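You operate a simulated robot arm through the tools that you are given. There is no shell and no other tool.

You are at the controls of a simulated robot arm. One attempt, no reset.

JOB
Tip the pegs back in the bin, then pack, tag and stack the crate that the tag names.
Fine: the empty box goes in it; it ends on the other crate; spill nothing. Set down upright: peg box.

It is judged by the outcome, as a careful person would: the job done as asked, and still so three seconds after it is handed in. It fails if anything else is knocked over, pushed out of place, dropped, spilled or broken.

ROBOT AND FRAMES
A 7-joint arm with a three-finger gripper, fixed in place. Base frame: the origin is at the foot of the arm, x ahead of it, y to its left, z up. Lengths are in mm, angles in degrees, forces in N, time in s.
Its first joint turns from -166.0 to 166.0 degrees. Payload 2.69 kg.
Tool frame: the origin (TCP) lies between the finger pads and is the grasp point; the fingertips stand 30 mm ahead of it; z points along the fingers, y is the line along which they close. The gripper opens to 128 mm. The gripper's body begins 117 mm behind the TCP.
Orientation is that of the tool frame in the base frame, as a unit quaternion [w, x, y, z]. With the fingers straight down and closing along the base's y, the tool's x points along the base's -x, its y along +y and its z along -z.

CONTROLS
- The arm moves only by the tool jog_arm. Its argument "moves" is a list of rows, each an object of numbers (a shift or turn left out is 0, a gripper value left out holds the last): "x", "y", "z": the shift along the tool's x, y, z in units of 30 mm (1.0 is 30 mm); "rx", "ry", "rz": the turn, a rotation vector about the tool's x, y, z in units of 6 degrees (1.0 is 6 degrees). In form: [{"x": .., "y": .., "z": .., "rx": .., "ry": .., "rz": ..}, ...]. A call has 1 to 20 rows; each row shifts and turns the commanded pose from where the row before left it, along the tool's axes as they then stand. "claw" is the closure, from 0 (fully open) to 1 (shut), set as the call begins (left out, the last holds). A call with a number of a shift or a turn outside -1 to 1 is refused whole. A row lasts 0.2 s, in which the tool goes at most 50 mm and 8.6 degrees; a call with a longer step from one row to the next is refused whole, and so is a gripper value outside its range. Where a pose cannot be reached the arm comes as near as it can. A force on the tool above 90 N (or 10 N above the force at the start of the call, whichever is more), or a blocked arm, ends the call early, and 0.2 s more pass. Each finger halts on what it meets, pressing with about 41 N; the grip force reading is that of the motor and also rises with nothing between the fingers. The clock runs only during rows and for 0.2 s after the last one: add rows that do not move to give the fingers time. It gives the time, the measured TCP pose, the force on the tool (base axes), the opening and the grip force at its end, in the units of the frame above (readings bear some noise), with the torque about the TCP (base axes, N m) and any sound that the robot's microphone picked up, and new pictures: "views" is both (left out), scene, wrist or none.
- Cameras (640 x 400 px; columns grow to the right, rows downward): "scene" is fixed at [220, -491.4, 1565.2]; the picture's right is [0.83, -0.56, 0.00], its down [-0.28, -0.41, -0.87] and it looks along [0.48, 0.72, -0.50] (base axes); focal length 357 px, centre (320, 200). "wrist" rides on the gripper at [58, 54, -131] in the tool frame; the picture's right is [-0.68, 0.74, 0.00], its down [-0.62, -0.57, -0.55] and it looks along [-0.40, -0.37, 0.84] (tool axes); focal length 234 px, centre (320, 200). There is no depth. A picture from a camera that has moved, and an enlarged one, comes with that camera's place and axes in the base frame and with its lens. The place of the scene camera against the robot may be out by one fixed shift of up to 12 mm in any direction.
- raise_lower(by): slides the trunk up (or, below 0, down) by that many mm; the arm rides with it, the base frame stays. It gives what a move gives, with no picture.
- enlarge(camera, box): a new picture of the part [left, top, right, bottom] of that camera's present view, enlarged. No time passes.
- job_done(): hands the job in; it is judged then, once.

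Places have to be worked out from the pictures, the camera data and where the tool is seen. Open the gripper and draw the arm clear of the work before you hand the job in, unless the task says otherwise.

The tools are called after "Call:" as name(argument=value, ...) on one line, values as JSON. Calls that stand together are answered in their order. jog_arm: Moves the arm, as the interface text tells. Its arguments: {"type":"object","properties":{"moves":{"type":"array","items":{"type":"object","properties":{"x":{"type":"number"},"y":{"type":"number"},"z":{"type":"number"},"rx":{"type":"number"},"ry":{"type":"number"},"rz":{"type":"number"}}}},"claw":{"type":"number"},"views":{"type":"string","enum":["both","scene","wrist","none"]}},"required":["moves"]} The other tools are called the same way: raise_lower (by) slides the trunk up or down; enlarge (camera, box) takes an enlarged picture of a part of a camera's view; job_done () hands the job in.

At the start:

```text
time: 0.0
eef_pos: [320.3, 540.5, 1300.2]
ee_rot: [0.0, 0.001, 1.0, 0.001]
wrist_force: [0.3, -0.4, 0.8]
ft_torque: [-0.02, 0.0, 0.0]
opening: 128.2
gripper_force: 0.1
trunk travel left (down, up): [-150.0, 200.0]
```

scene: 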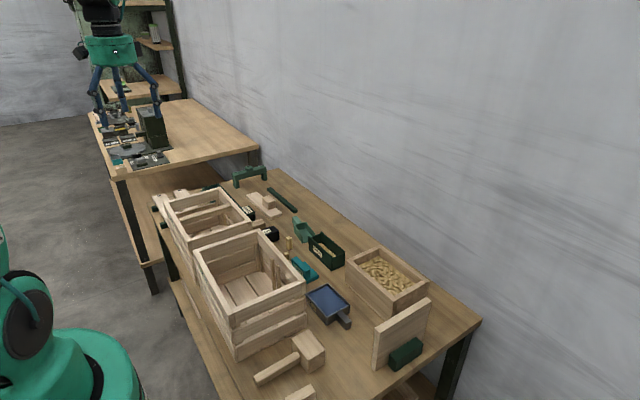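
wrist: 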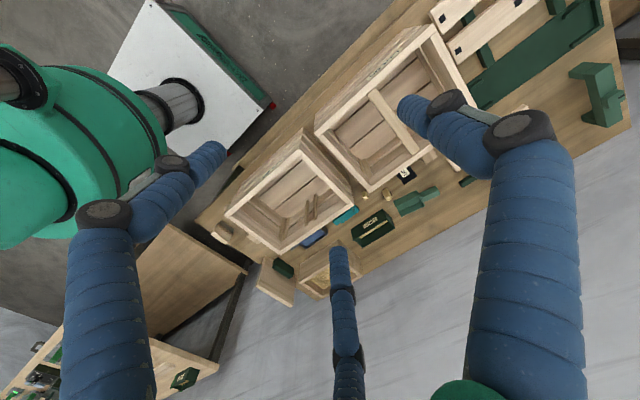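

I'll begin by looking closely at the bench; the pictures show two crates, a bin of pegs, a small green box, and tools. No motion yet.

Call:
enlarge(camera="scene", box=[140, 150, 300, 250])

Call:
enlarge(camera="scene", box=[180, 220, 340, 320])

Call:
enlarge(camera="scene", box=[280, 220, 440, 320])

Call:
enlarge(camera="scene", box=[220, 290, 440, 400])

Call:
enlarge(camera="wrist", box=[200, 100, 480, 310])

```text
4.00 times, centred on (220, 200) of scene
camera zoom: at [220.0, -491.4, 1565.2], right [0.83, -0.56, 0.0], down [-0.28, -0.41, -0.87], along [0.48, 0.72, -0.5], focal length 1428 px, centre (720, 200)
```

zoom: 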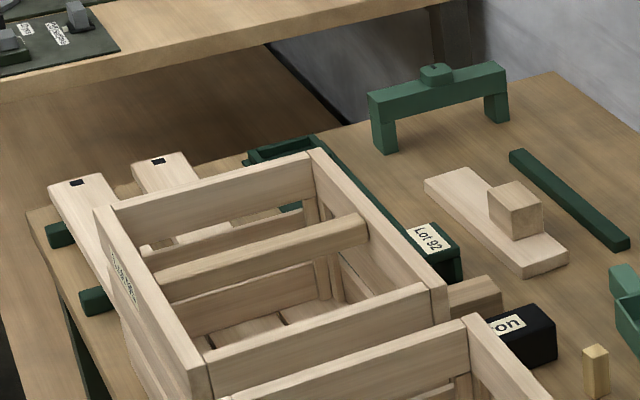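

```text
4.00 times, centred on (260, 270) of scene
camera zoom: at [220.0, -491.4, 1565.2], right [0.83, -0.56, 0.0], down [-0.28, -0.41, -0.87], along [0.48, 0.72, -0.5], focal length 1428 px, centre (560, -80)
```

zoom: 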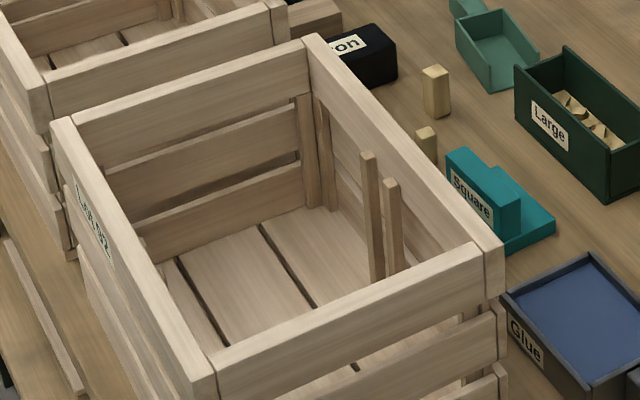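

```text
4.00 times, centred on (360, 270) of scene
camera zoom: at [220.0, -491.4, 1565.2], right [0.83, -0.56, 0.0], down [-0.28, -0.41, -0.87], along [0.48, 0.72, -0.5], focal length 1428 px, centre (160, -80)
```

zoom: 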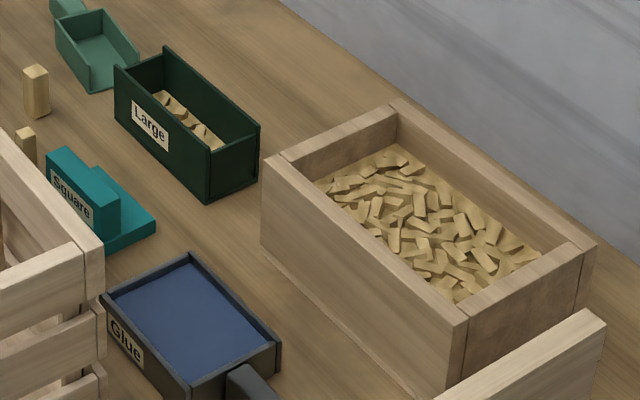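

```text
2.91 times, centred on (330, 345) of scene
camera zoom: at [220.0, -491.4, 1565.2], right [0.83, -0.56, 0.0], down [-0.28, -0.41, -0.87], along [0.48, 0.72, -0.5], focal length 1039 px, centre (291, -222)
```

zoom: 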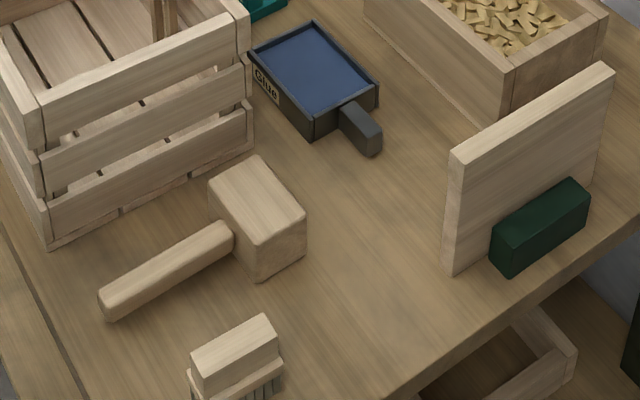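

```text
1.90 times, centred on (340, 205) of wrist
camera zoom: at [263.7, 595.5, 1429.2], right [0.68, 0.74, 0.0], down [0.62, -0.57, 0.55], along [0.4, -0.37, -0.84], focal length 446 px, centre (282, 190)
```

zoom: 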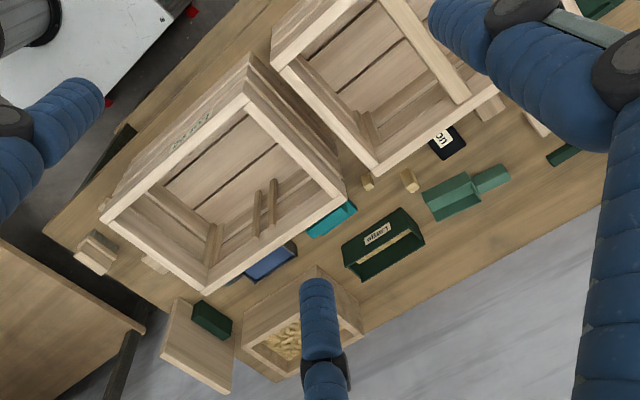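

Zooming further to read labels and find the tag.

Call:
enlarge(camera="scene", box=[230, 190, 290, 228])

Call:
enlarge(camera="scene", box=[280, 210, 350, 255])

Call:
enlarge(camera="scene", box=[150, 180, 214, 220])

Call:
enlarge(camera="scene", box=[180, 230, 244, 320])

Call:
enlarge(camera="scene", box=[60, 0, 220, 180])

Call:
enlarge(camera="wrist", box=[400, 0, 640, 150])

Call:
enlarge(camera="wrist", box=[310, 30, 430, 105])

Call:
enlarge(camera="wrist", box=[370, 150, 460, 250])

```text
10.53 times, centred on (260, 209) of scene
camera zoom: at [220.0, -491.4, 1565.2], right [0.83, -0.56, 0.0], down [-0.28, -0.41, -0.87], along [0.48, 0.72, -0.5], focal length 3759 px, centre (952, 105)
```

zoom: 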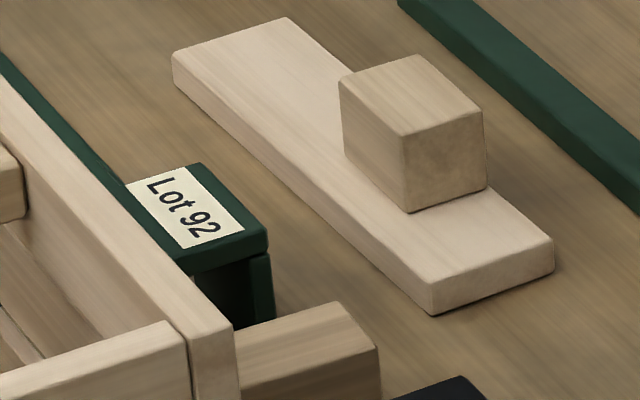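

```text
8.89 times, centred on (315, 232) of scene
camera zoom: at [220.0, -491.4, 1565.2], right [0.83, -0.56, 0.0], down [-0.28, -0.41, -0.87], along [0.48, 0.72, -0.5], focal length 3174 px, centre (364, -89)
```

zoom: 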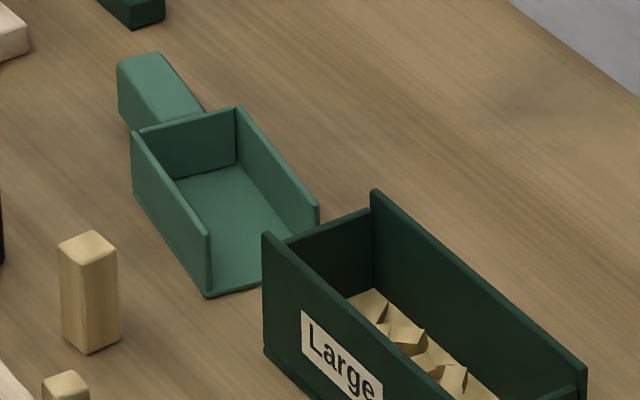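

```text
10.00 times, centred on (182, 200) of scene
camera zoom: at [220.0, -491.4, 1565.2], right [0.83, -0.56, 0.0], down [-0.28, -0.41, -0.87], along [0.48, 0.72, -0.5], focal length 3571 px, centre (1700, 200)
```

zoom: 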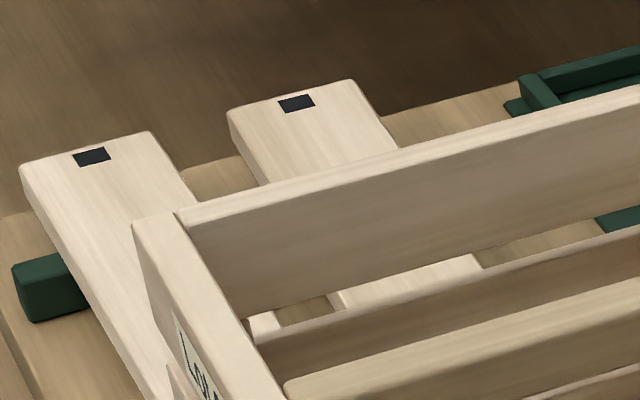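

```text
4.44 times, centred on (212, 275) of scene
camera zoom: at [220.0, -491.4, 1565.2], right [0.83, -0.56, 0.0], down [-0.28, -0.41, -0.87], along [0.48, 0.72, -0.5], focal length 1587 px, centre (800, -133)
```

zoom: 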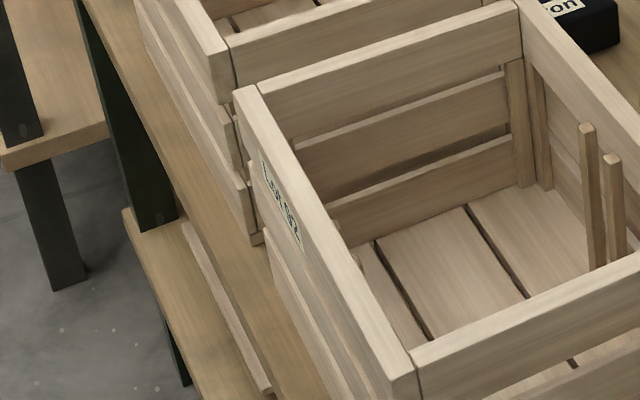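

```text
2.22 times, centred on (140, 90) of scene
camera zoom: at [220.0, -491.4, 1565.2], right [0.83, -0.56, 0.0], down [-0.28, -0.41, -0.87], along [0.48, 0.72, -0.5], focal length 794 px, centre (720, 444)
```

zoom: 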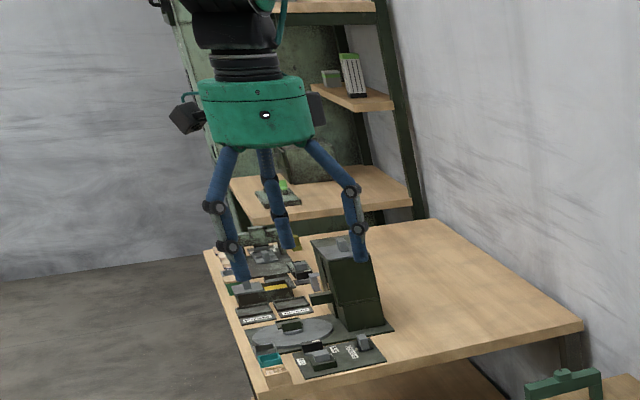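

```text
2.67 times, centred on (520, 75) of wrist
camera zoom: at [263.7, 595.5, 1429.2], right [0.68, 0.74, 0.0], down [0.62, -0.57, 0.55], along [0.4, -0.37, -0.84], focal length 624 px, centre (-213, 533)
```

zoom: 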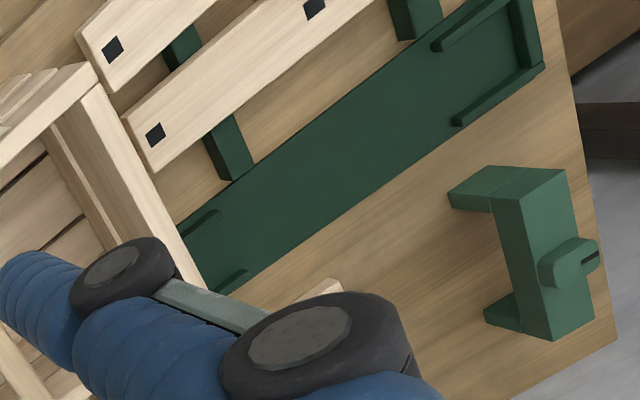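

```text
5.33 times, centred on (370, 68) of wrist
camera zoom: at [263.7, 595.5, 1429.2], right [0.68, 0.74, 0.0], down [0.62, -0.57, 0.55], along [0.4, -0.37, -0.84], focal length 1249 px, centre (53, 907)
```

zoom: 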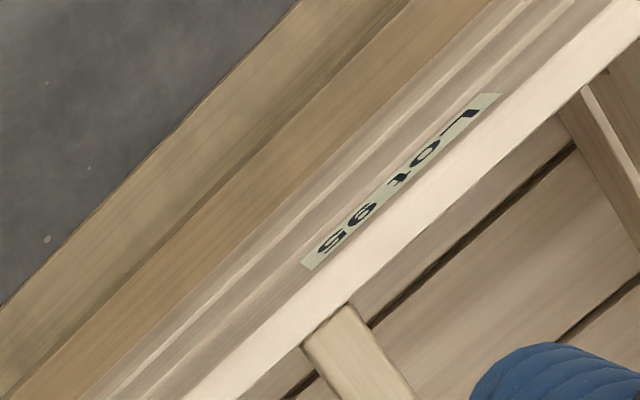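

```text
4.00 times, centred on (415, 200) of wrist
camera zoom: at [263.7, 595.5, 1429.2], right [0.68, 0.74, 0.0], down [0.62, -0.57, 0.55], along [0.4, -0.37, -0.84], focal length 937 px, centre (-60, 200)
```

zoom: 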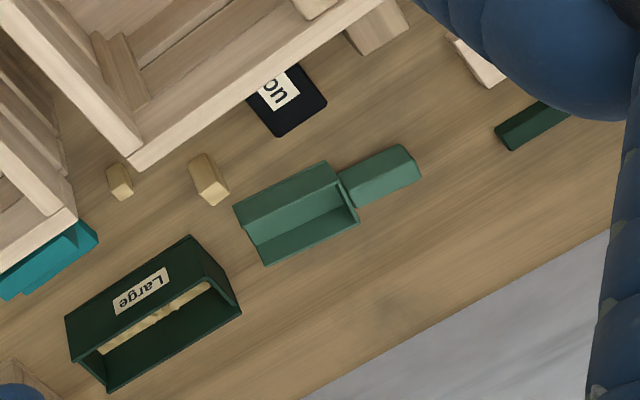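

Two crates sit along the near edge of the bench (about x 380–595, tops around z 885, table around z 720). I'll move above the crates and turn the wrist camera to read the lot labels and see the far end.

Call:
jog_arm(moves=[{"x": -0.99, "y": 0.2, "z": 0.71}, {"x": -0.99, "y": 0.2, "z": 0.71}, {"x": -0.99, "y": 0.2, "z": 0.71}, {"x": -0.99, "y": 0.2, "z": 0.71}, {"x": -0.99, "y": 0.2, "z": 0.71}, {"x": -0.99, "y": 0.2, "z": 0.71}, {"x": -0.99, "y": 0.2, "z": 0.71}], views="both")

Call:
jog_arm(moves=[{"rz": -1}, {"rz": -1}, {"rz": -1}, {"rz": -1}, {"rz": -1}, {"rz": -1}, {"rz": -1}, {"rz": -1}, {"rz": -1}, {"rz": -1}, {"rz": -1}, {"rz": -1}, {"rz": -1}, {"rz": -1}, {"rz": -1}], views="both")

```text
time: 1.6
eef_pos: [529.8, 581.7, 1152.0]
ee_rot: [0.0, -0.001, 1.0, 0.0]
wrist_force: [-0.2, -2.2, -0.5]
ft_torque: [0.0, -0.04, -0.01]
opening: 128.0
gripper_force: 0.1
trunk travel left (down, up): [-150.0, 200.0]
camera wrist: at [471.2, 637.1, 1279.5], right [0.68, 0.74, 0.0], down [0.62, -0.56, 0.55], along [0.4, -0.37, -0.84], focal length 234 px, centre (320, 200)
```

scene: 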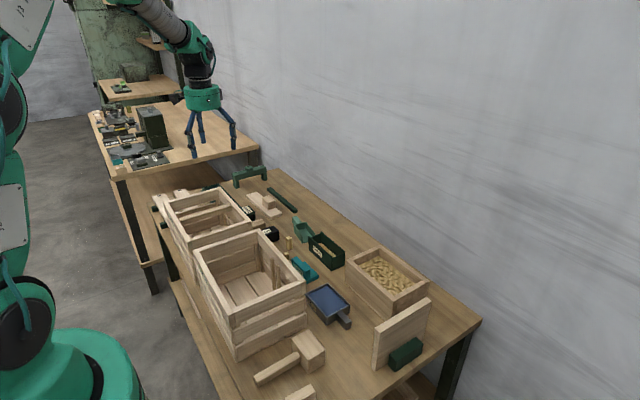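
wrist: 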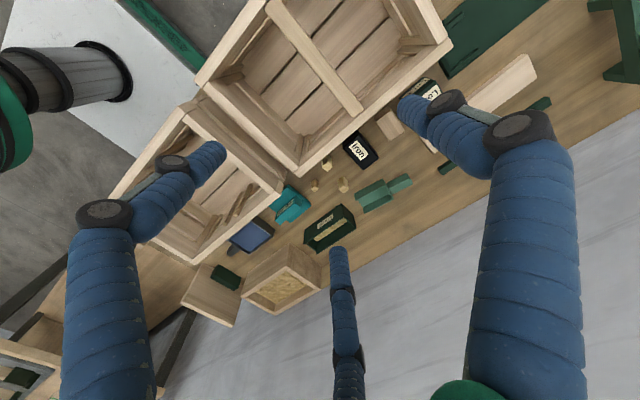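

```text
time: 4.8
eef_pos: [528.5, 583.1, 1150.7]
ee_rot: [-0.001, 0.707, -0.707, 0.0]
wrist_force: [0.0, 1.3, 0.1]
ft_torque: [-0.01, -0.04, -0.02]
opening: 127.7
gripper_force: 0.1
trunk travel left (down, up): [-150.0, 200.0]
camera wrist: at [476.4, 525.9, 1279.6], right [-0.74, 0.67, 0.0], down [0.56, 0.62, 0.55], along [0.37, 0.4, -0.84], focal length 234 px, centre (320, 200)
```

scene: 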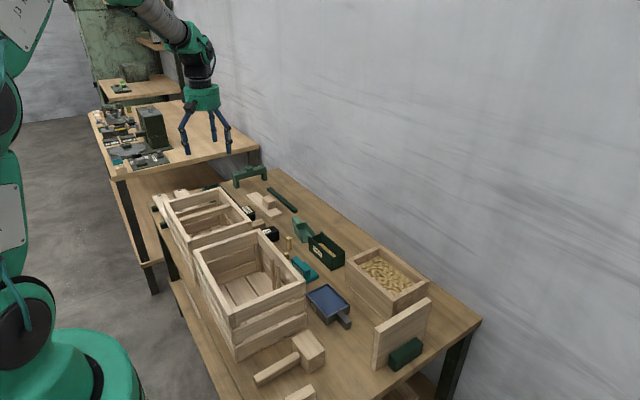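
wrist: 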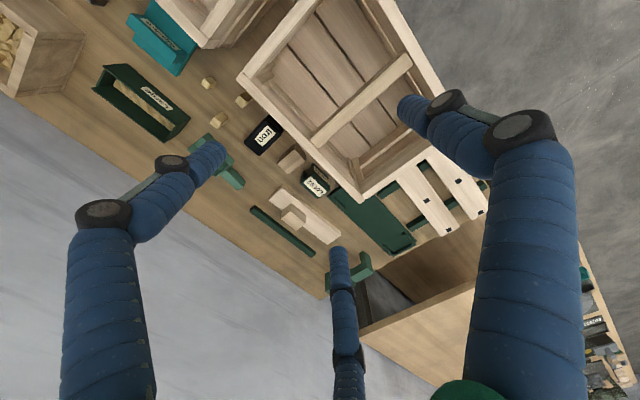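

Call:
enlarge(camera="wrist", box=[220, 100, 380, 200])

Call:
enlarge(camera="wrist", box=[300, 140, 500, 265])

Call:
enlarge(camera="wrist", box=[230, 0, 440, 200])

Call:
enlarge(camera="wrist", box=[80, 0, 260, 150])

```text
4.00 times, centred on (300, 150) of wrist
camera zoom: at [476.4, 525.9, 1279.6], right [-0.74, 0.67, 0.0], down [0.56, 0.62, 0.55], along [0.37, 0.4, -0.84], focal length 937 px, centre (400, 400)
```

zoom: 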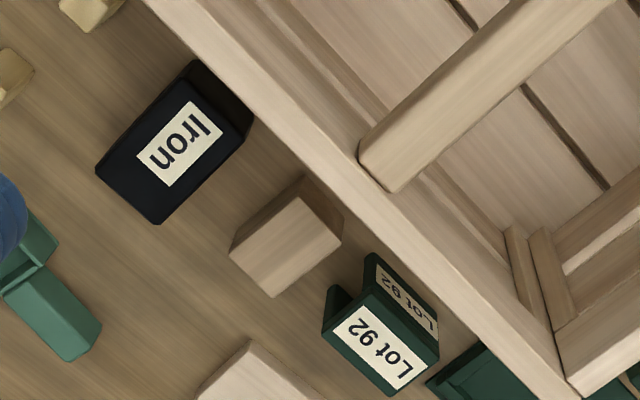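

```text
3.20 times, centred on (400, 202) of wrist
camera zoom: at [476.4, 525.9, 1279.6], right [-0.74, 0.67, 0.0], down [0.56, 0.62, 0.55], along [0.37, 0.4, -0.84], focal length 749 px, centre (64, 192)
```

zoom: 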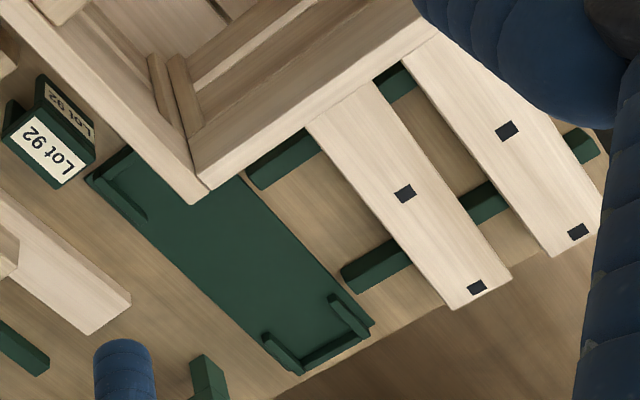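

```text
2.00 times, centred on (335, 100) of wrist
camera zoom: at [476.4, 525.9, 1279.6], right [-0.74, 0.67, 0.0], down [0.56, 0.62, 0.55], along [0.37, 0.4, -0.84], focal length 468 px, centre (290, 400)
```

zoom: 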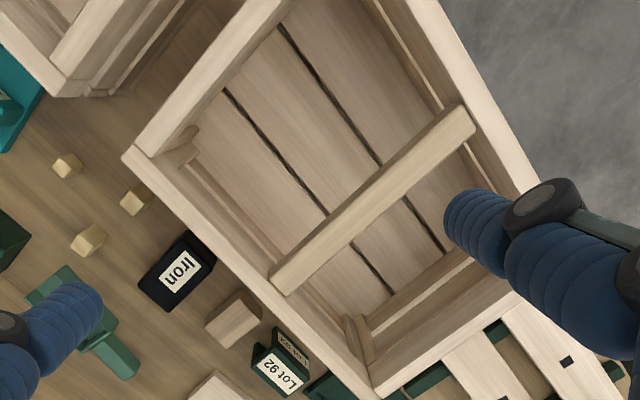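

```text
2.67 times, centred on (170, 75) of wrist
camera zoom: at [476.4, 525.9, 1279.6], right [-0.74, 0.67, 0.0], down [0.56, 0.62, 0.55], along [0.37, 0.4, -0.84], focal length 624 px, centre (720, 533)
```

zoom: 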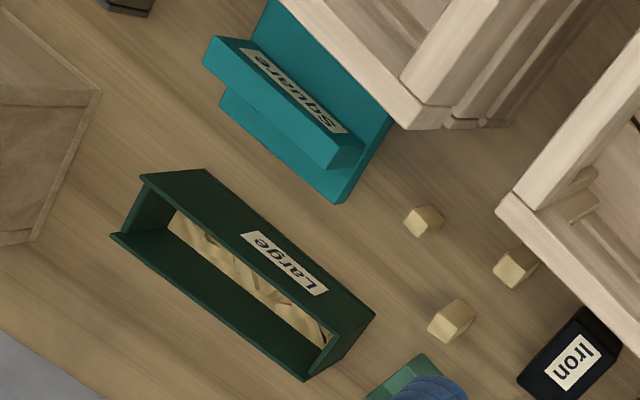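

The tag is a green inverted-U clip reading "Lot 92". Now I'll bring the camera to the base side of the crates to read both crate labels.

Call:
jog_arm(moves=[{"x": -0.137, "y": 0.926, "z": 0.45}, {"x": -0.137, "y": 0.926, "z": 0.45}, {"x": -0.137, "y": 0.926, "z": 0.45}, {"x": -0.137, "y": 0.926, "z": 0.45}, {"x": -0.137, "y": 0.926, "z": 0.45}, {"x": -0.137, "y": 0.926, "z": 0.45}, {"x": -0.137, "y": 0.926, "z": 0.45}, {"x": -0.137, "y": 0.926, "z": 0.45}, {"x": -0.137, "y": 0.926, "z": 0.45}, {"rz": 0.94}, {"rz": 0.94}, {"rz": 0.94}, {"rz": 0.94}, {"rz": 0.94}, {"rz": 0.94}, {"rz": 0.94}, {"rz": 0.94}], views="both")

```text
time: 8.4
eef_pos: [278.6, 619.3, 1029.4]
ee_rot: [0.0, -0.381, 0.924, 0.0]
wrist_force: [-0.4, -1.0, 0.1]
ft_torque: [-0.01, -0.02, 0.01]
opening: 128.1
gripper_force: 0.0
trunk travel left (down, up): [-150.0, 200.0]
camera wrist: at [200.5, 617.5, 1158.5], right [-0.04, 1.0, 0.0], down [0.84, 0.03, 0.55], along [0.55, 0.02, -0.84], focal length 234 px, centre (320, 200)
```

scene: 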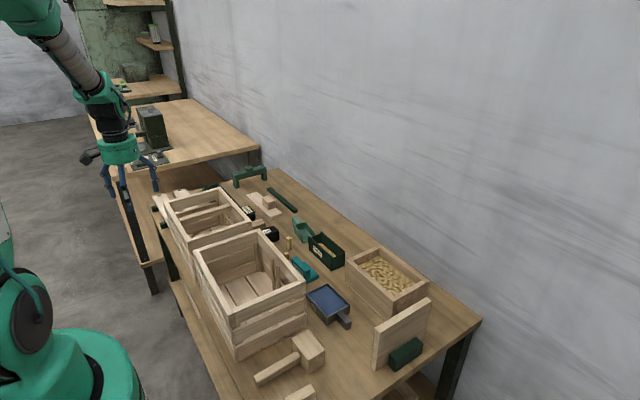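
wrist: 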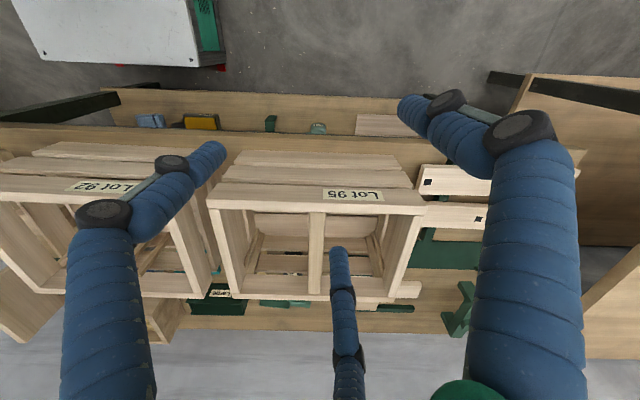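

Call:
enlarge(camera="wrist", box=[0, 130, 240, 280])

Call:
enlarge(camera="wrist", box=[200, 130, 440, 310])

Call:
enlarge(camera="wrist", box=[320, 180, 390, 210])

Call:
enlarge(camera="wrist", box=[60, 172, 140, 202])

```text
2.67 times, centred on (120, 205) of wrist
camera zoom: at [200.5, 617.5, 1158.5], right [-0.04, 1.0, 0.0], down [0.84, 0.03, 0.55], along [0.55, 0.02, -0.84], focal length 624 px, centre (853, 187)
```

zoom: 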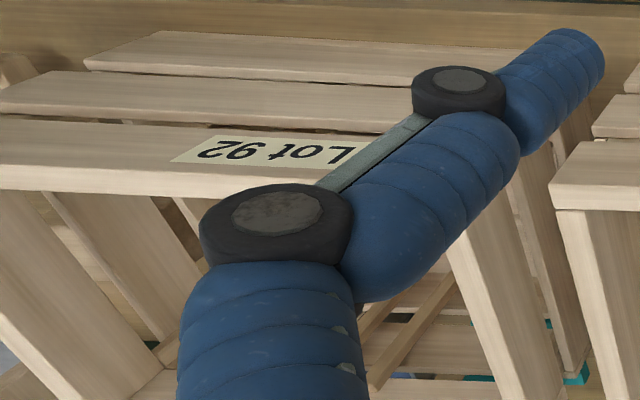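

```text
2.22 times, centred on (320, 220) of wrist
camera zoom: at [200.5, 617.5, 1158.5], right [-0.04, 1.0, 0.0], down [0.84, 0.03, 0.55], along [0.55, 0.02, -0.84], focal length 520 px, centre (320, 156)
```

zoom: 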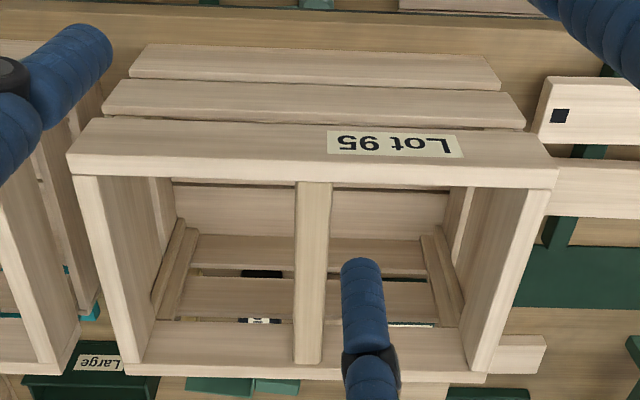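

```text
9.14 times, centred on (355, 195) of wrist
camera zoom: at [200.5, 617.5, 1158.5], right [-0.04, 1.0, 0.0], down [0.84, 0.03, 0.55], along [0.55, 0.02, -0.84], focal length 2141 px, centre (0, 246)
```

zoom: 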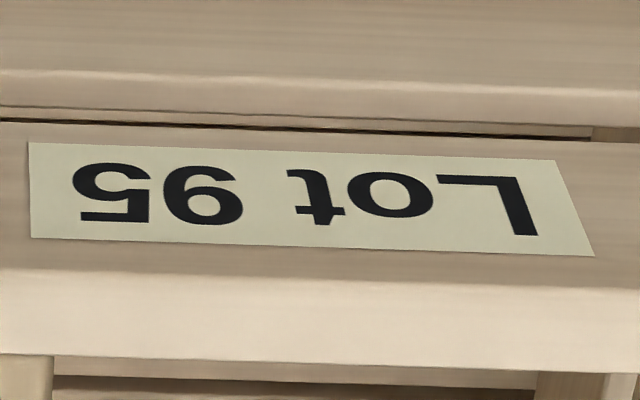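

```text
8.00 times, centred on (100, 187) of wrist
camera zoom: at [200.5, 617.5, 1158.5], right [-0.04, 1.0, 0.0], down [0.84, 0.03, 0.55], along [0.55, 0.02, -0.84], focal length 1873 px, centre (2080, 304)
```

zoom: 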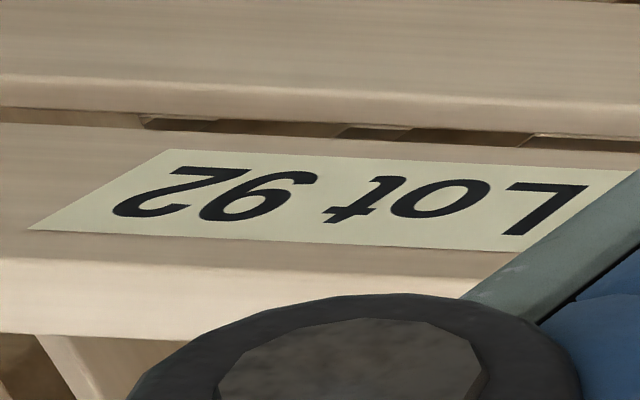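

Crate near me (y≈130–440) is Lot 92 — that's the one to pack, tag and stack onto Lot 95. I'll look into the Lot 92 crate from above.

Call:
jog_arm(moves=[{"x": 0.633, "y": -0.92, "z": -0.333}, {"x": 0.633, "y": -0.92, "z": -0.333}, {"x": 0.633, "y": -0.92, "z": -0.333}, {"x": 0.633, "y": -0.92, "z": -0.333}, {"x": 0.633, "y": -0.92, "z": -0.333}, {"x": 0.633, "y": -0.92, "z": -0.333}, {"x": 0.633, "y": -0.92, "z": -0.333}, {"x": 0.633, "y": -0.92, "z": -0.333}, {"x": 0.633, "y": -0.92, "z": -0.333}, {"x": 0.633, "y": -0.92, "z": -0.333}], views="both")

```text
time: 10.6
eef_pos: [341.0, 288.7, 1128.6]
ee_rot: [0.0, -0.382, 0.924, 0.0]
wrist_force: [-0.3, -1.1, 0.5]
ft_torque: [-0.02, 0.01, 0.01]
opening: 127.9
gripper_force: 0.0
trunk travel left (down, up): [-150.0, 200.0]
camera wrist: at [262.4, 287.3, 1258.5], right [-0.04, 1.0, 0.0], down [0.84, 0.03, 0.55], along [0.55, 0.02, -0.84], focal length 234 px, centre (320, 200)
```

scene: 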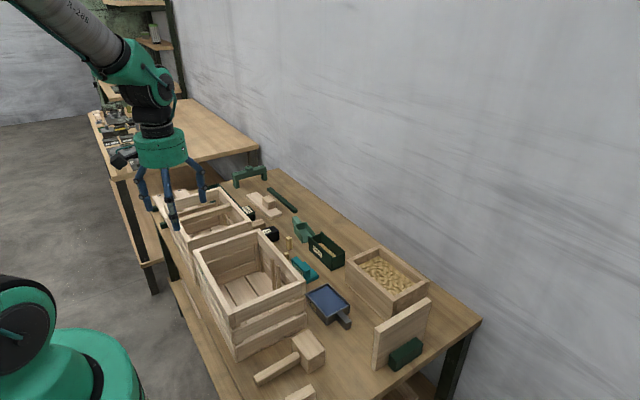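
wrist: 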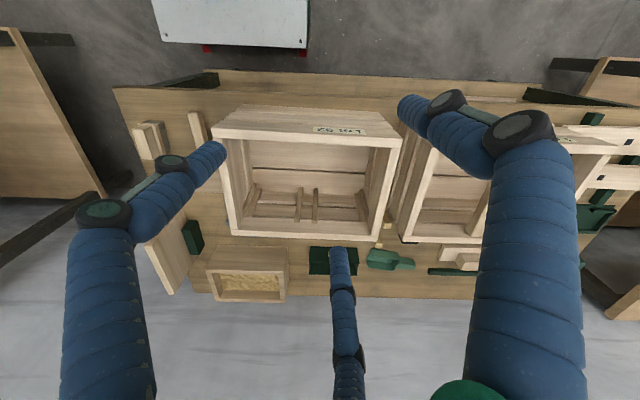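

Call:
enlarge(camera="wrist", box=[200, 90, 420, 250])

Call:
enlarge(camera="wrist", box=[120, 90, 240, 180])

Call:
enlarge(camera="wrist", box=[380, 110, 500, 250])

Call:
enlarge(camera="wrist", box=[170, 230, 430, 310])

```text
2.50 times, centred on (310, 170) of wrist
camera zoom: at [262.4, 287.3, 1258.5], right [-0.04, 1.0, 0.0], down [0.84, 0.03, 0.55], along [0.55, 0.02, -0.84], focal length 585 px, centre (345, 275)
```

zoom: 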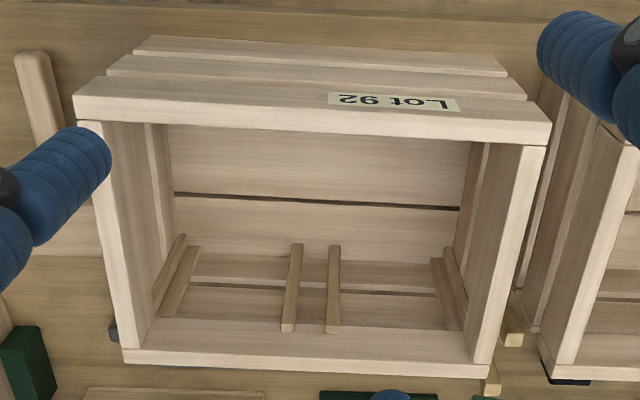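

```text
4.44 times, centred on (180, 135) of wrist
camera zoom: at [262.4, 287.3, 1258.5], right [-0.04, 1.0, 0.0], down [0.84, 0.03, 0.55], along [0.55, 0.02, -0.84], focal length 1041 px, centre (942, 489)
```

zoom: 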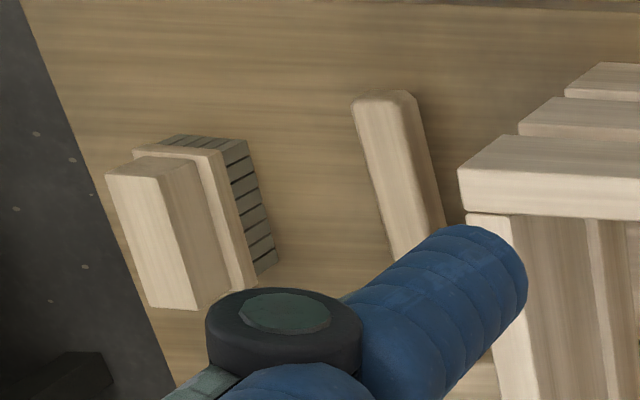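

```text
2.86 times, centred on (440, 180) of wrist
camera zoom: at [262.4, 287.3, 1258.5], right [-0.04, 1.0, 0.0], down [0.84, 0.03, 0.55], along [0.55, 0.02, -0.84], focal length 669 px, centre (-23, 257)
```

zoom: 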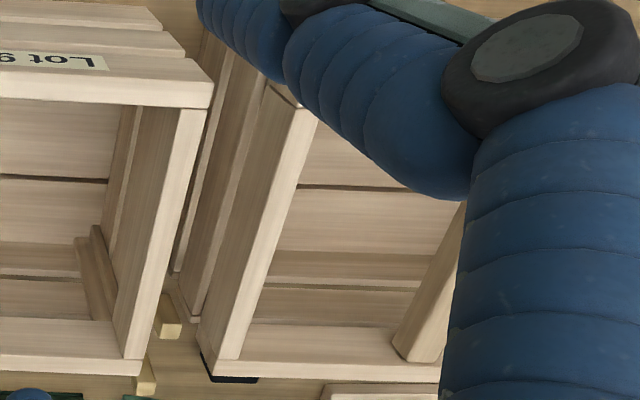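

```text
2.46 times, centred on (300, 270) of wrist
camera zoom: at [262.4, 287.3, 1258.5], right [-0.04, 1.0, 0.0], down [0.84, 0.03, 0.55], along [0.55, 0.02, -0.84], focal length 576 px, centre (369, 28)
```

zoom: 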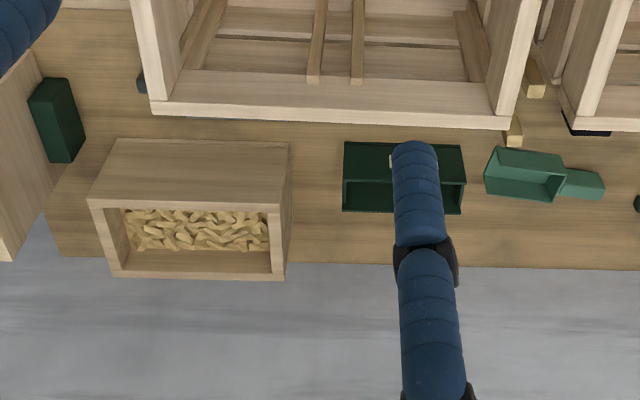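

Lot 92 crate is empty inside with a pair of battens at mid-wall. Next, a close look at the peg box and the bin: I'll move the camera over the "Large" box.

Call:
jog_arm(moves=[{"x": -0.789, "y": -0.542, "z": 0.433}, {"x": -0.789, "y": -0.542, "z": 0.433}, {"x": -0.789, "y": -0.542, "z": 0.433}, {"x": -0.789, "y": -0.542, "z": 0.433}, {"x": -0.789, "y": -0.542, "z": 0.433}, {"x": -0.789, "y": -0.542, "z": 0.433}, {"x": -0.789, "y": -0.542, "z": 0.433}, {"x": -0.789, "y": -0.542, "z": 0.433}, {"x": -0.789, "y": -0.542, "z": 0.433}, {"x": -0.789, "y": -0.542, "z": 0.433}, {"x": -0.789, "y": -0.542, "z": 0.433}, {"x": -0.789, "y": -0.542, "z": 0.433}, {"x": -0.789, "y": -0.542, "z": 0.433}, {"x": -0.789, "y": -0.542, "z": 0.433}, {"x": -0.789, "y": -0.542, "z": 0.433}, {"x": -0.789, "y": -0.542, "z": 0.433}], views="both")

```text
time: 14.0
eef_pos: [793.0, 372.7, 919.4]
ee_rot: [-0.001, -0.382, 0.924, 0.0]
wrist_force: [-0.1, -0.8, 0.4]
ft_torque: [0.02, -0.02, -0.01]
opening: 128.2
gripper_force: 0.0
trunk travel left (down, up): [-150.0, 200.0]
camera wrist: at [714.4, 371.1, 1048.6], right [-0.04, 1.0, 0.0], down [0.84, 0.03, 0.55], along [0.55, 0.02, -0.84], focal length 234 px, centre (320, 200)
```

scene: 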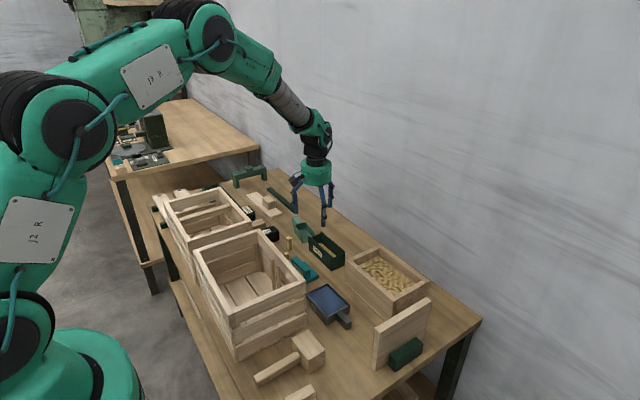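
wrist: 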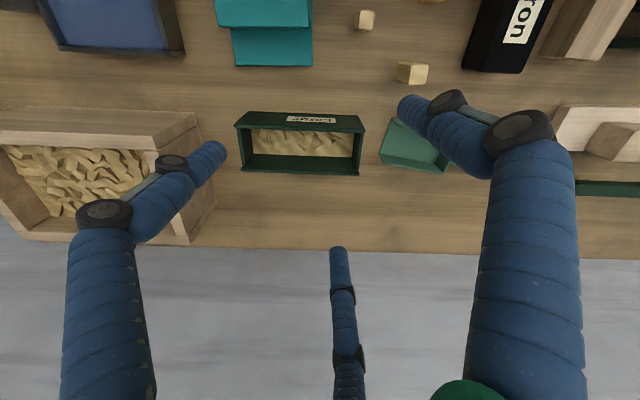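

Call:
enlarge(camera="wrist", box=[220, 90, 380, 190])

Call:
enlarge(camera="wrist", box=[0, 90, 240, 250])

```text
4.00 times, centred on (300, 140) of wrist
camera zoom: at [714.4, 371.1, 1048.6], right [-0.04, 1.0, 0.0], down [0.84, 0.03, 0.55], along [0.55, 0.02, -0.84], focal length 937 px, centre (400, 440)
```

zoom: 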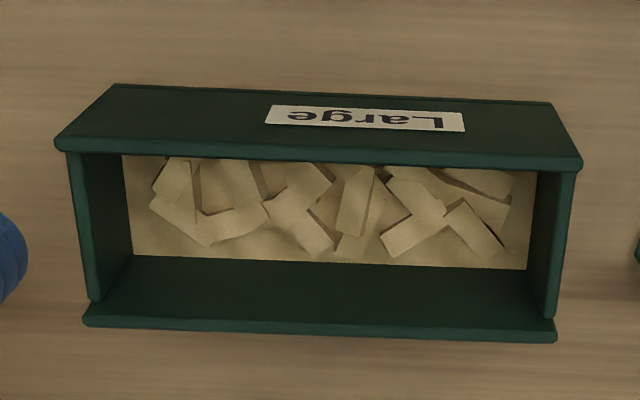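

```text
2.50 times, centred on (120, 170) of wrist
camera zoom: at [714.4, 371.1, 1048.6], right [-0.04, 1.0, 0.0], down [0.84, 0.03, 0.55], along [0.55, 0.02, -0.84], focal length 585 px, centre (820, 275)
```

zoom: 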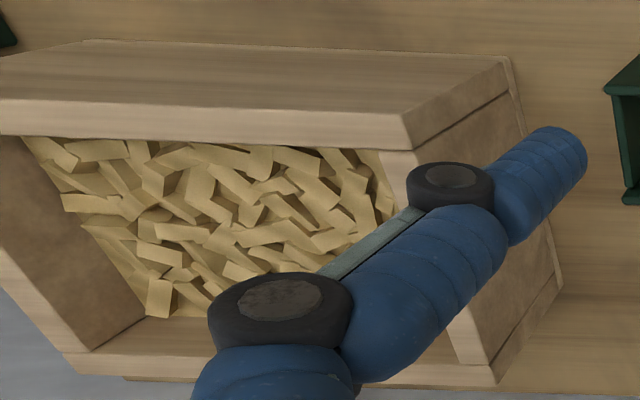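

The peg box measures about x 789–848, y 278–426, z 720–784 with pegs inside. Now I'll shift sideways to measure the bin accurately.

Call:
jog_arm(moves=[{"x": 0.86, "y": -0.867}, {"x": 0.86, "y": -0.867}, {"x": 0.86, "y": -0.867}, {"x": 0.86, "y": -0.867}, {"x": 0.86, "y": -0.867}, {"x": 0.86, "y": -0.867}, {}], views="both")

Call:
enlarge(camera="wrist", box=[180, 60, 420, 240])

```text
time: 15.6
eef_pos: [792.7, 152.9, 921.2]
ee_rot: [0.0, -0.383, 0.924, 0.0]
wrist_force: [-0.2, 0.1, 0.3]
ft_torque: [0.03, -0.01, 0.0]
opening: 128.0
gripper_force: 0.0
trunk travel left (down, up): [-150.0, 200.0]
camera wrist: at [714.0, 151.7, 1051.6], right [-0.04, 1.0, 0.0], down [0.84, 0.03, 0.55], along [0.55, 0.02, -0.84], focal length 234 px, centre (320, 200)
```

scene: 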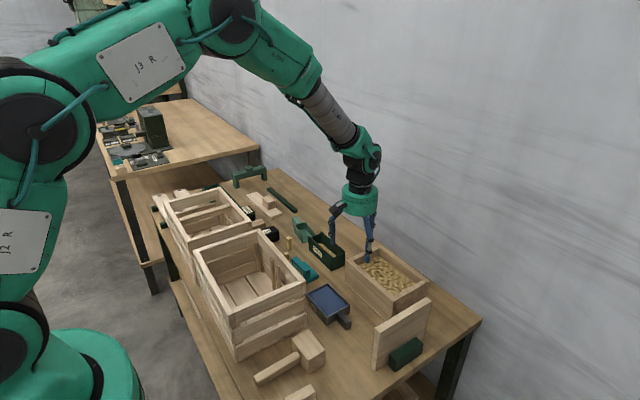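
wrist: 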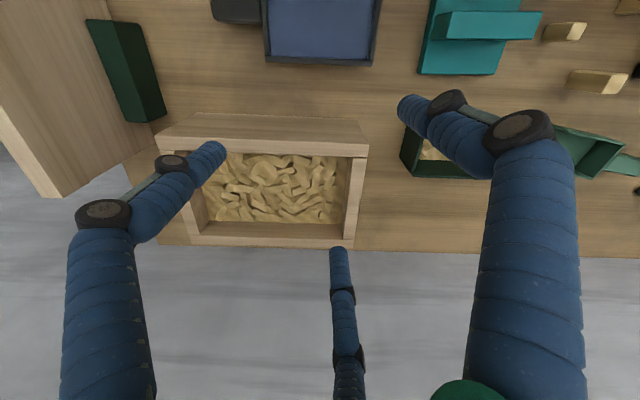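

```text
2.22 times, centred on (300, 150) of wrist
camera zoom: at [714.0, 151.7, 1051.6], right [-0.04, 1.0, 0.0], down [0.84, 0.03, 0.55], along [0.55, 0.02, -0.84], focal length 520 px, centre (364, 311)
```

zoom: 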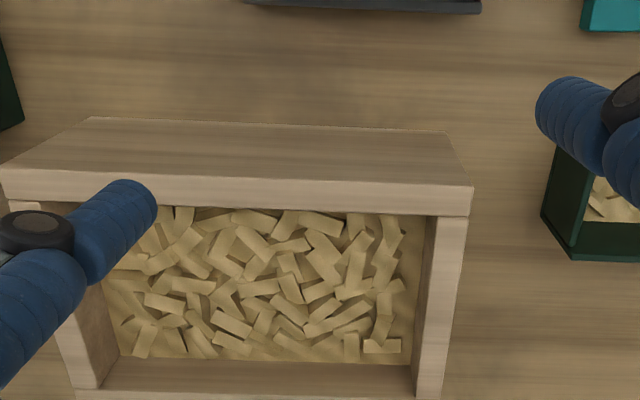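

Bin interior is roughly x 810–928, y 7–186, rim z≈812. Plan: grip the peg box across its 58 mm width with the tool leaned 35° so that pouring ends with the hand about level. First I turn the wrist to the pick orientation at safe height.

Call:
jog_arm(moves=[{"rz": 1}, {"rz": 1}, {"rz": 1}, {"rz": 1}, {"rz": 1}, {"rz": 1}, {"rz": 1}, {"rz": 1}, {"rz": 1}, {"rz": 1}, {"rz": 1}, {"rz": 1}, {"rz": 1}, {"rz": 1}, {"rz": 1}, {"rz": 1}, {"rz": 1}, {"rz": 1}, {"rz": 1}, {"rz": 1}], views="none")

Call:
jog_arm(moves=[{"rz": 0.85}, {"rz": 0.85}, {"rz": 0.85}, {}], views="both")

```text
time: 19.8
eef_pos: [792.9, 152.5, 920.6]
ee_rot: [0.0, 0.61, 0.792, 0.0]
wrist_force: [-0.7, 0.2, -0.2]
ft_torque: [0.03, -0.01, 0.01]
opening: 127.9
gripper_force: 0.0
trunk travel left (down, up): [-150.0, 200.0]
```

```text
time: 20.8
eef_pos: [791.7, 152.4, 920.4]
ee_rot: [0.0, 0.71, 0.705, 0.0]
wrist_force: [0.1, -0.5, -0.2]
ft_torque: [0.01, 0.02, 0.01]
opening: 127.9
gripper_force: 0.1
trunk travel left (down, up): [-150.0, 200.0]
camera wrist: at [847.6, 212.5, 1050.5], right [0.73, -0.68, 0.0], down [-0.57, -0.61, 0.55], along [-0.37, -0.4, -0.84], focal length 234 px, centre (320, 200)
```

scene: 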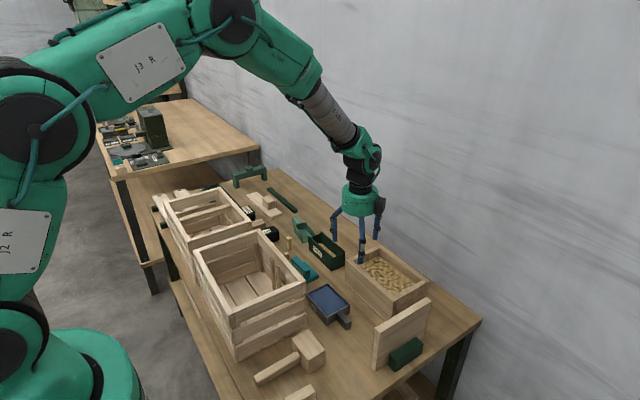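
wrist: 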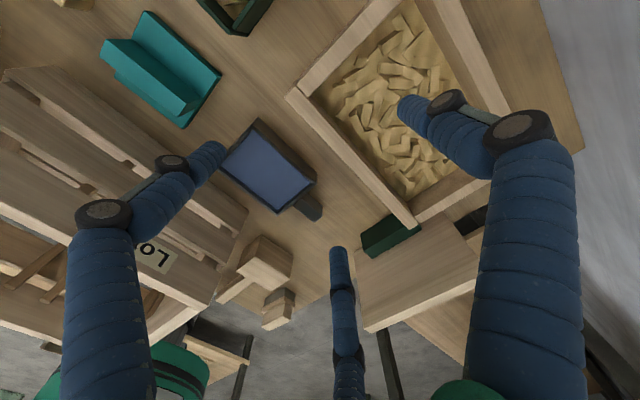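

Orientation is as wanted (tool x = +y, tool y = +x). Now I move over the peg box, lean the tool 35°, and pre-close to about 90 mm.

Call:
jog_arm(claw=0.3, moves=[{"x": 0.95, "y": 0.129}, {"x": 0.95, "y": 0.129}, {"x": 0.95, "y": 0.129}, {"x": 0.95, "y": 0.129}, {"x": 0.95, "y": 0.129}, {"x": 0.95, "y": 0.129}, {"x": 0.95, "y": 0.129}, {"ry": 0.972}, {"ry": 0.972}, {"ry": 0.972}, {"ry": 0.972}, {"ry": 0.972}, {"ry": 0.972}, {}], views="both")

```text
time: 23.8
eef_pos: [821.1, 352.5, 920.4]
ee_rot: [-0.212, 0.677, 0.672, 0.214]
wrist_force: [0.8, -0.5, 0.1]
ft_torque: [0.01, 0.03, -0.02]
opening: 90.0
gripper_force: 0.1
trunk travel left (down, up): [-150.0, 200.0]
camera wrist: at [875.6, 325.7, 1060.6], right [0.73, -0.56, -0.39], down [-0.57, -0.82, 0.1], along [-0.37, 0.15, -0.92], focal length 234 px, centre (320, 200)
```

scene: 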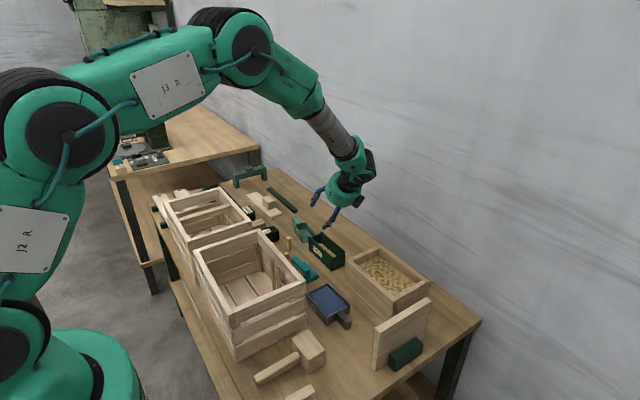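
wrist: 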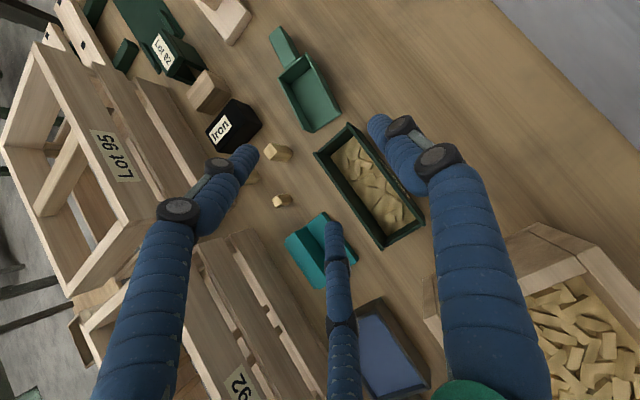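

Call:
enlarge(camera="wrist", box=[290, 100, 450, 260])

```text
2.50 times, centred on (370, 180) of wrist
camera zoom: at [875.6, 325.7, 1060.6], right [0.73, -0.56, -0.39], down [-0.57, -0.82, 0.1], along [-0.37, 0.15, -0.92], focal length 585 px, centre (195, 250)
```

zoom: 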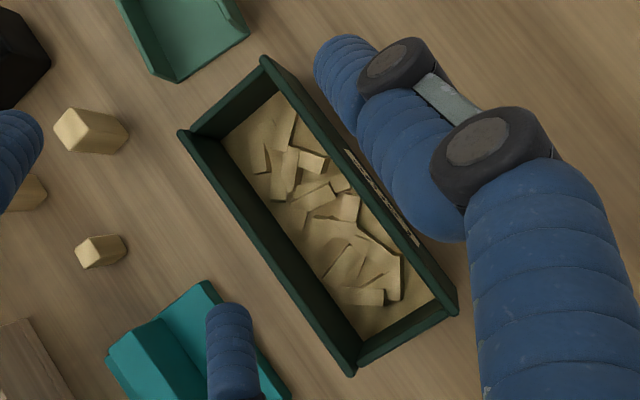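

The box centre reads about (821, 352), matching the tool's position. I descend straight down to grasp height (TCP z≈755) around the box.

Call:
jog_arm(moves=[{"x": -0.526, "z": 0.751}, {"x": -0.526, "z": 0.751}, {"x": -0.526, "z": 0.751}, {"x": -0.526, "z": 0.751}, {"x": -0.526, "z": 0.751}, {"x": -0.526, "z": 0.751}, {}], views="both")

```text
time: 25.4
eef_pos: [819.9, 351.0, 753.7]
ee_rot: [-0.212, 0.677, 0.672, 0.211]
wrist_force: [-0.8, 0.0, 5.0]
ft_torque: [-0.28, 0.08, -0.05]
opening: 108.5
gripper_force: 0.4
trunk travel left (down, up): [-150.0, 200.0]
camera wrist: at [874.8, 324.8, 893.2], right [0.73, -0.56, -0.39], down [-0.57, -0.82, 0.1], along [-0.37, 0.15, -0.92], focal length 234 px, centre (320, 200)
```

scene: 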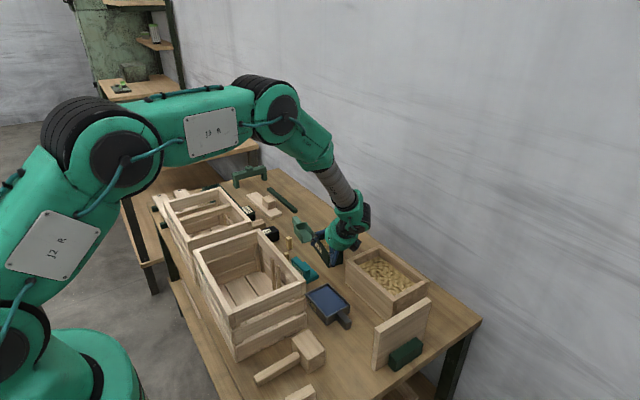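
wrist: 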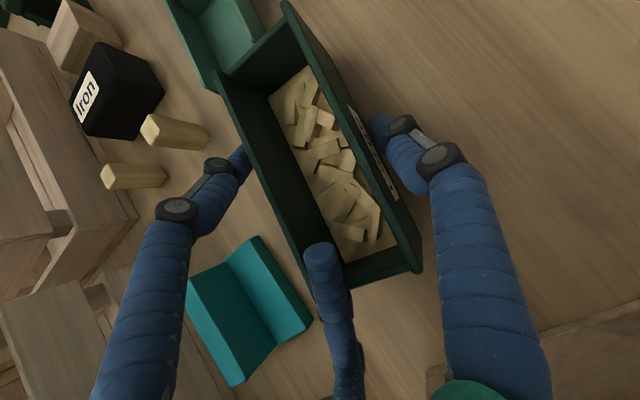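

The opening got forced to 108 mm with ~5 N upward force, so a finger is touching the box. I look closely before doing anything else.

Call:
enlarge(camera="wrist", box=[220, 80, 440, 300])

Call:
enlarge(camera="scene", box=[280, 180, 400, 280])

```text
1.82 times, centred on (330, 190) of wrist
camera zoom: at [874.8, 324.8, 893.2], right [0.73, -0.56, -0.39], down [-0.57, -0.82, 0.1], along [-0.37, 0.15, -0.92], focal length 426 px, centre (302, 218)
```

zoom: 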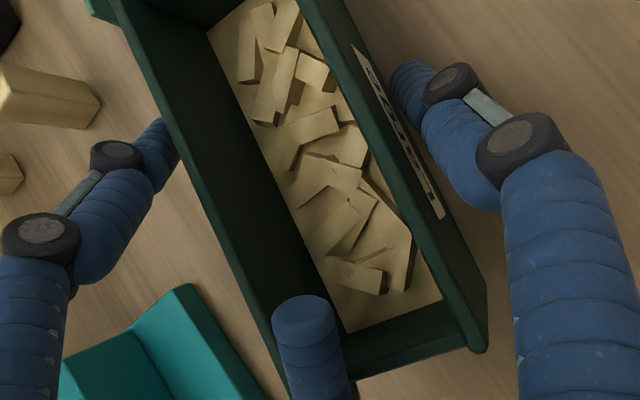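

```text
4.00 times, centred on (340, 230) of scene
camera zoom: at [220.0, -491.4, 1565.2], right [0.83, -0.56, 0.0], down [-0.28, -0.41, -0.87], along [0.48, 0.72, -0.5], focal length 1428 px, centre (240, 80)
```

zoom: 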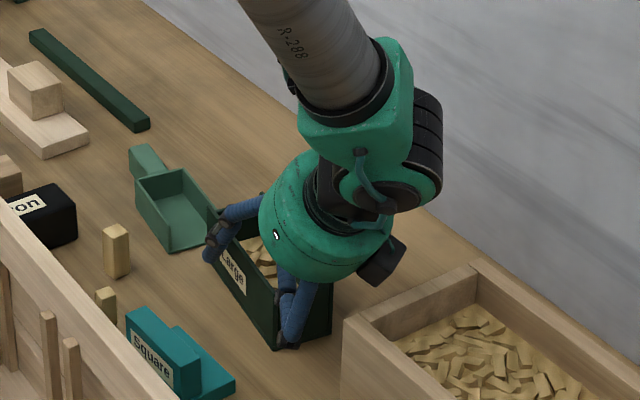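

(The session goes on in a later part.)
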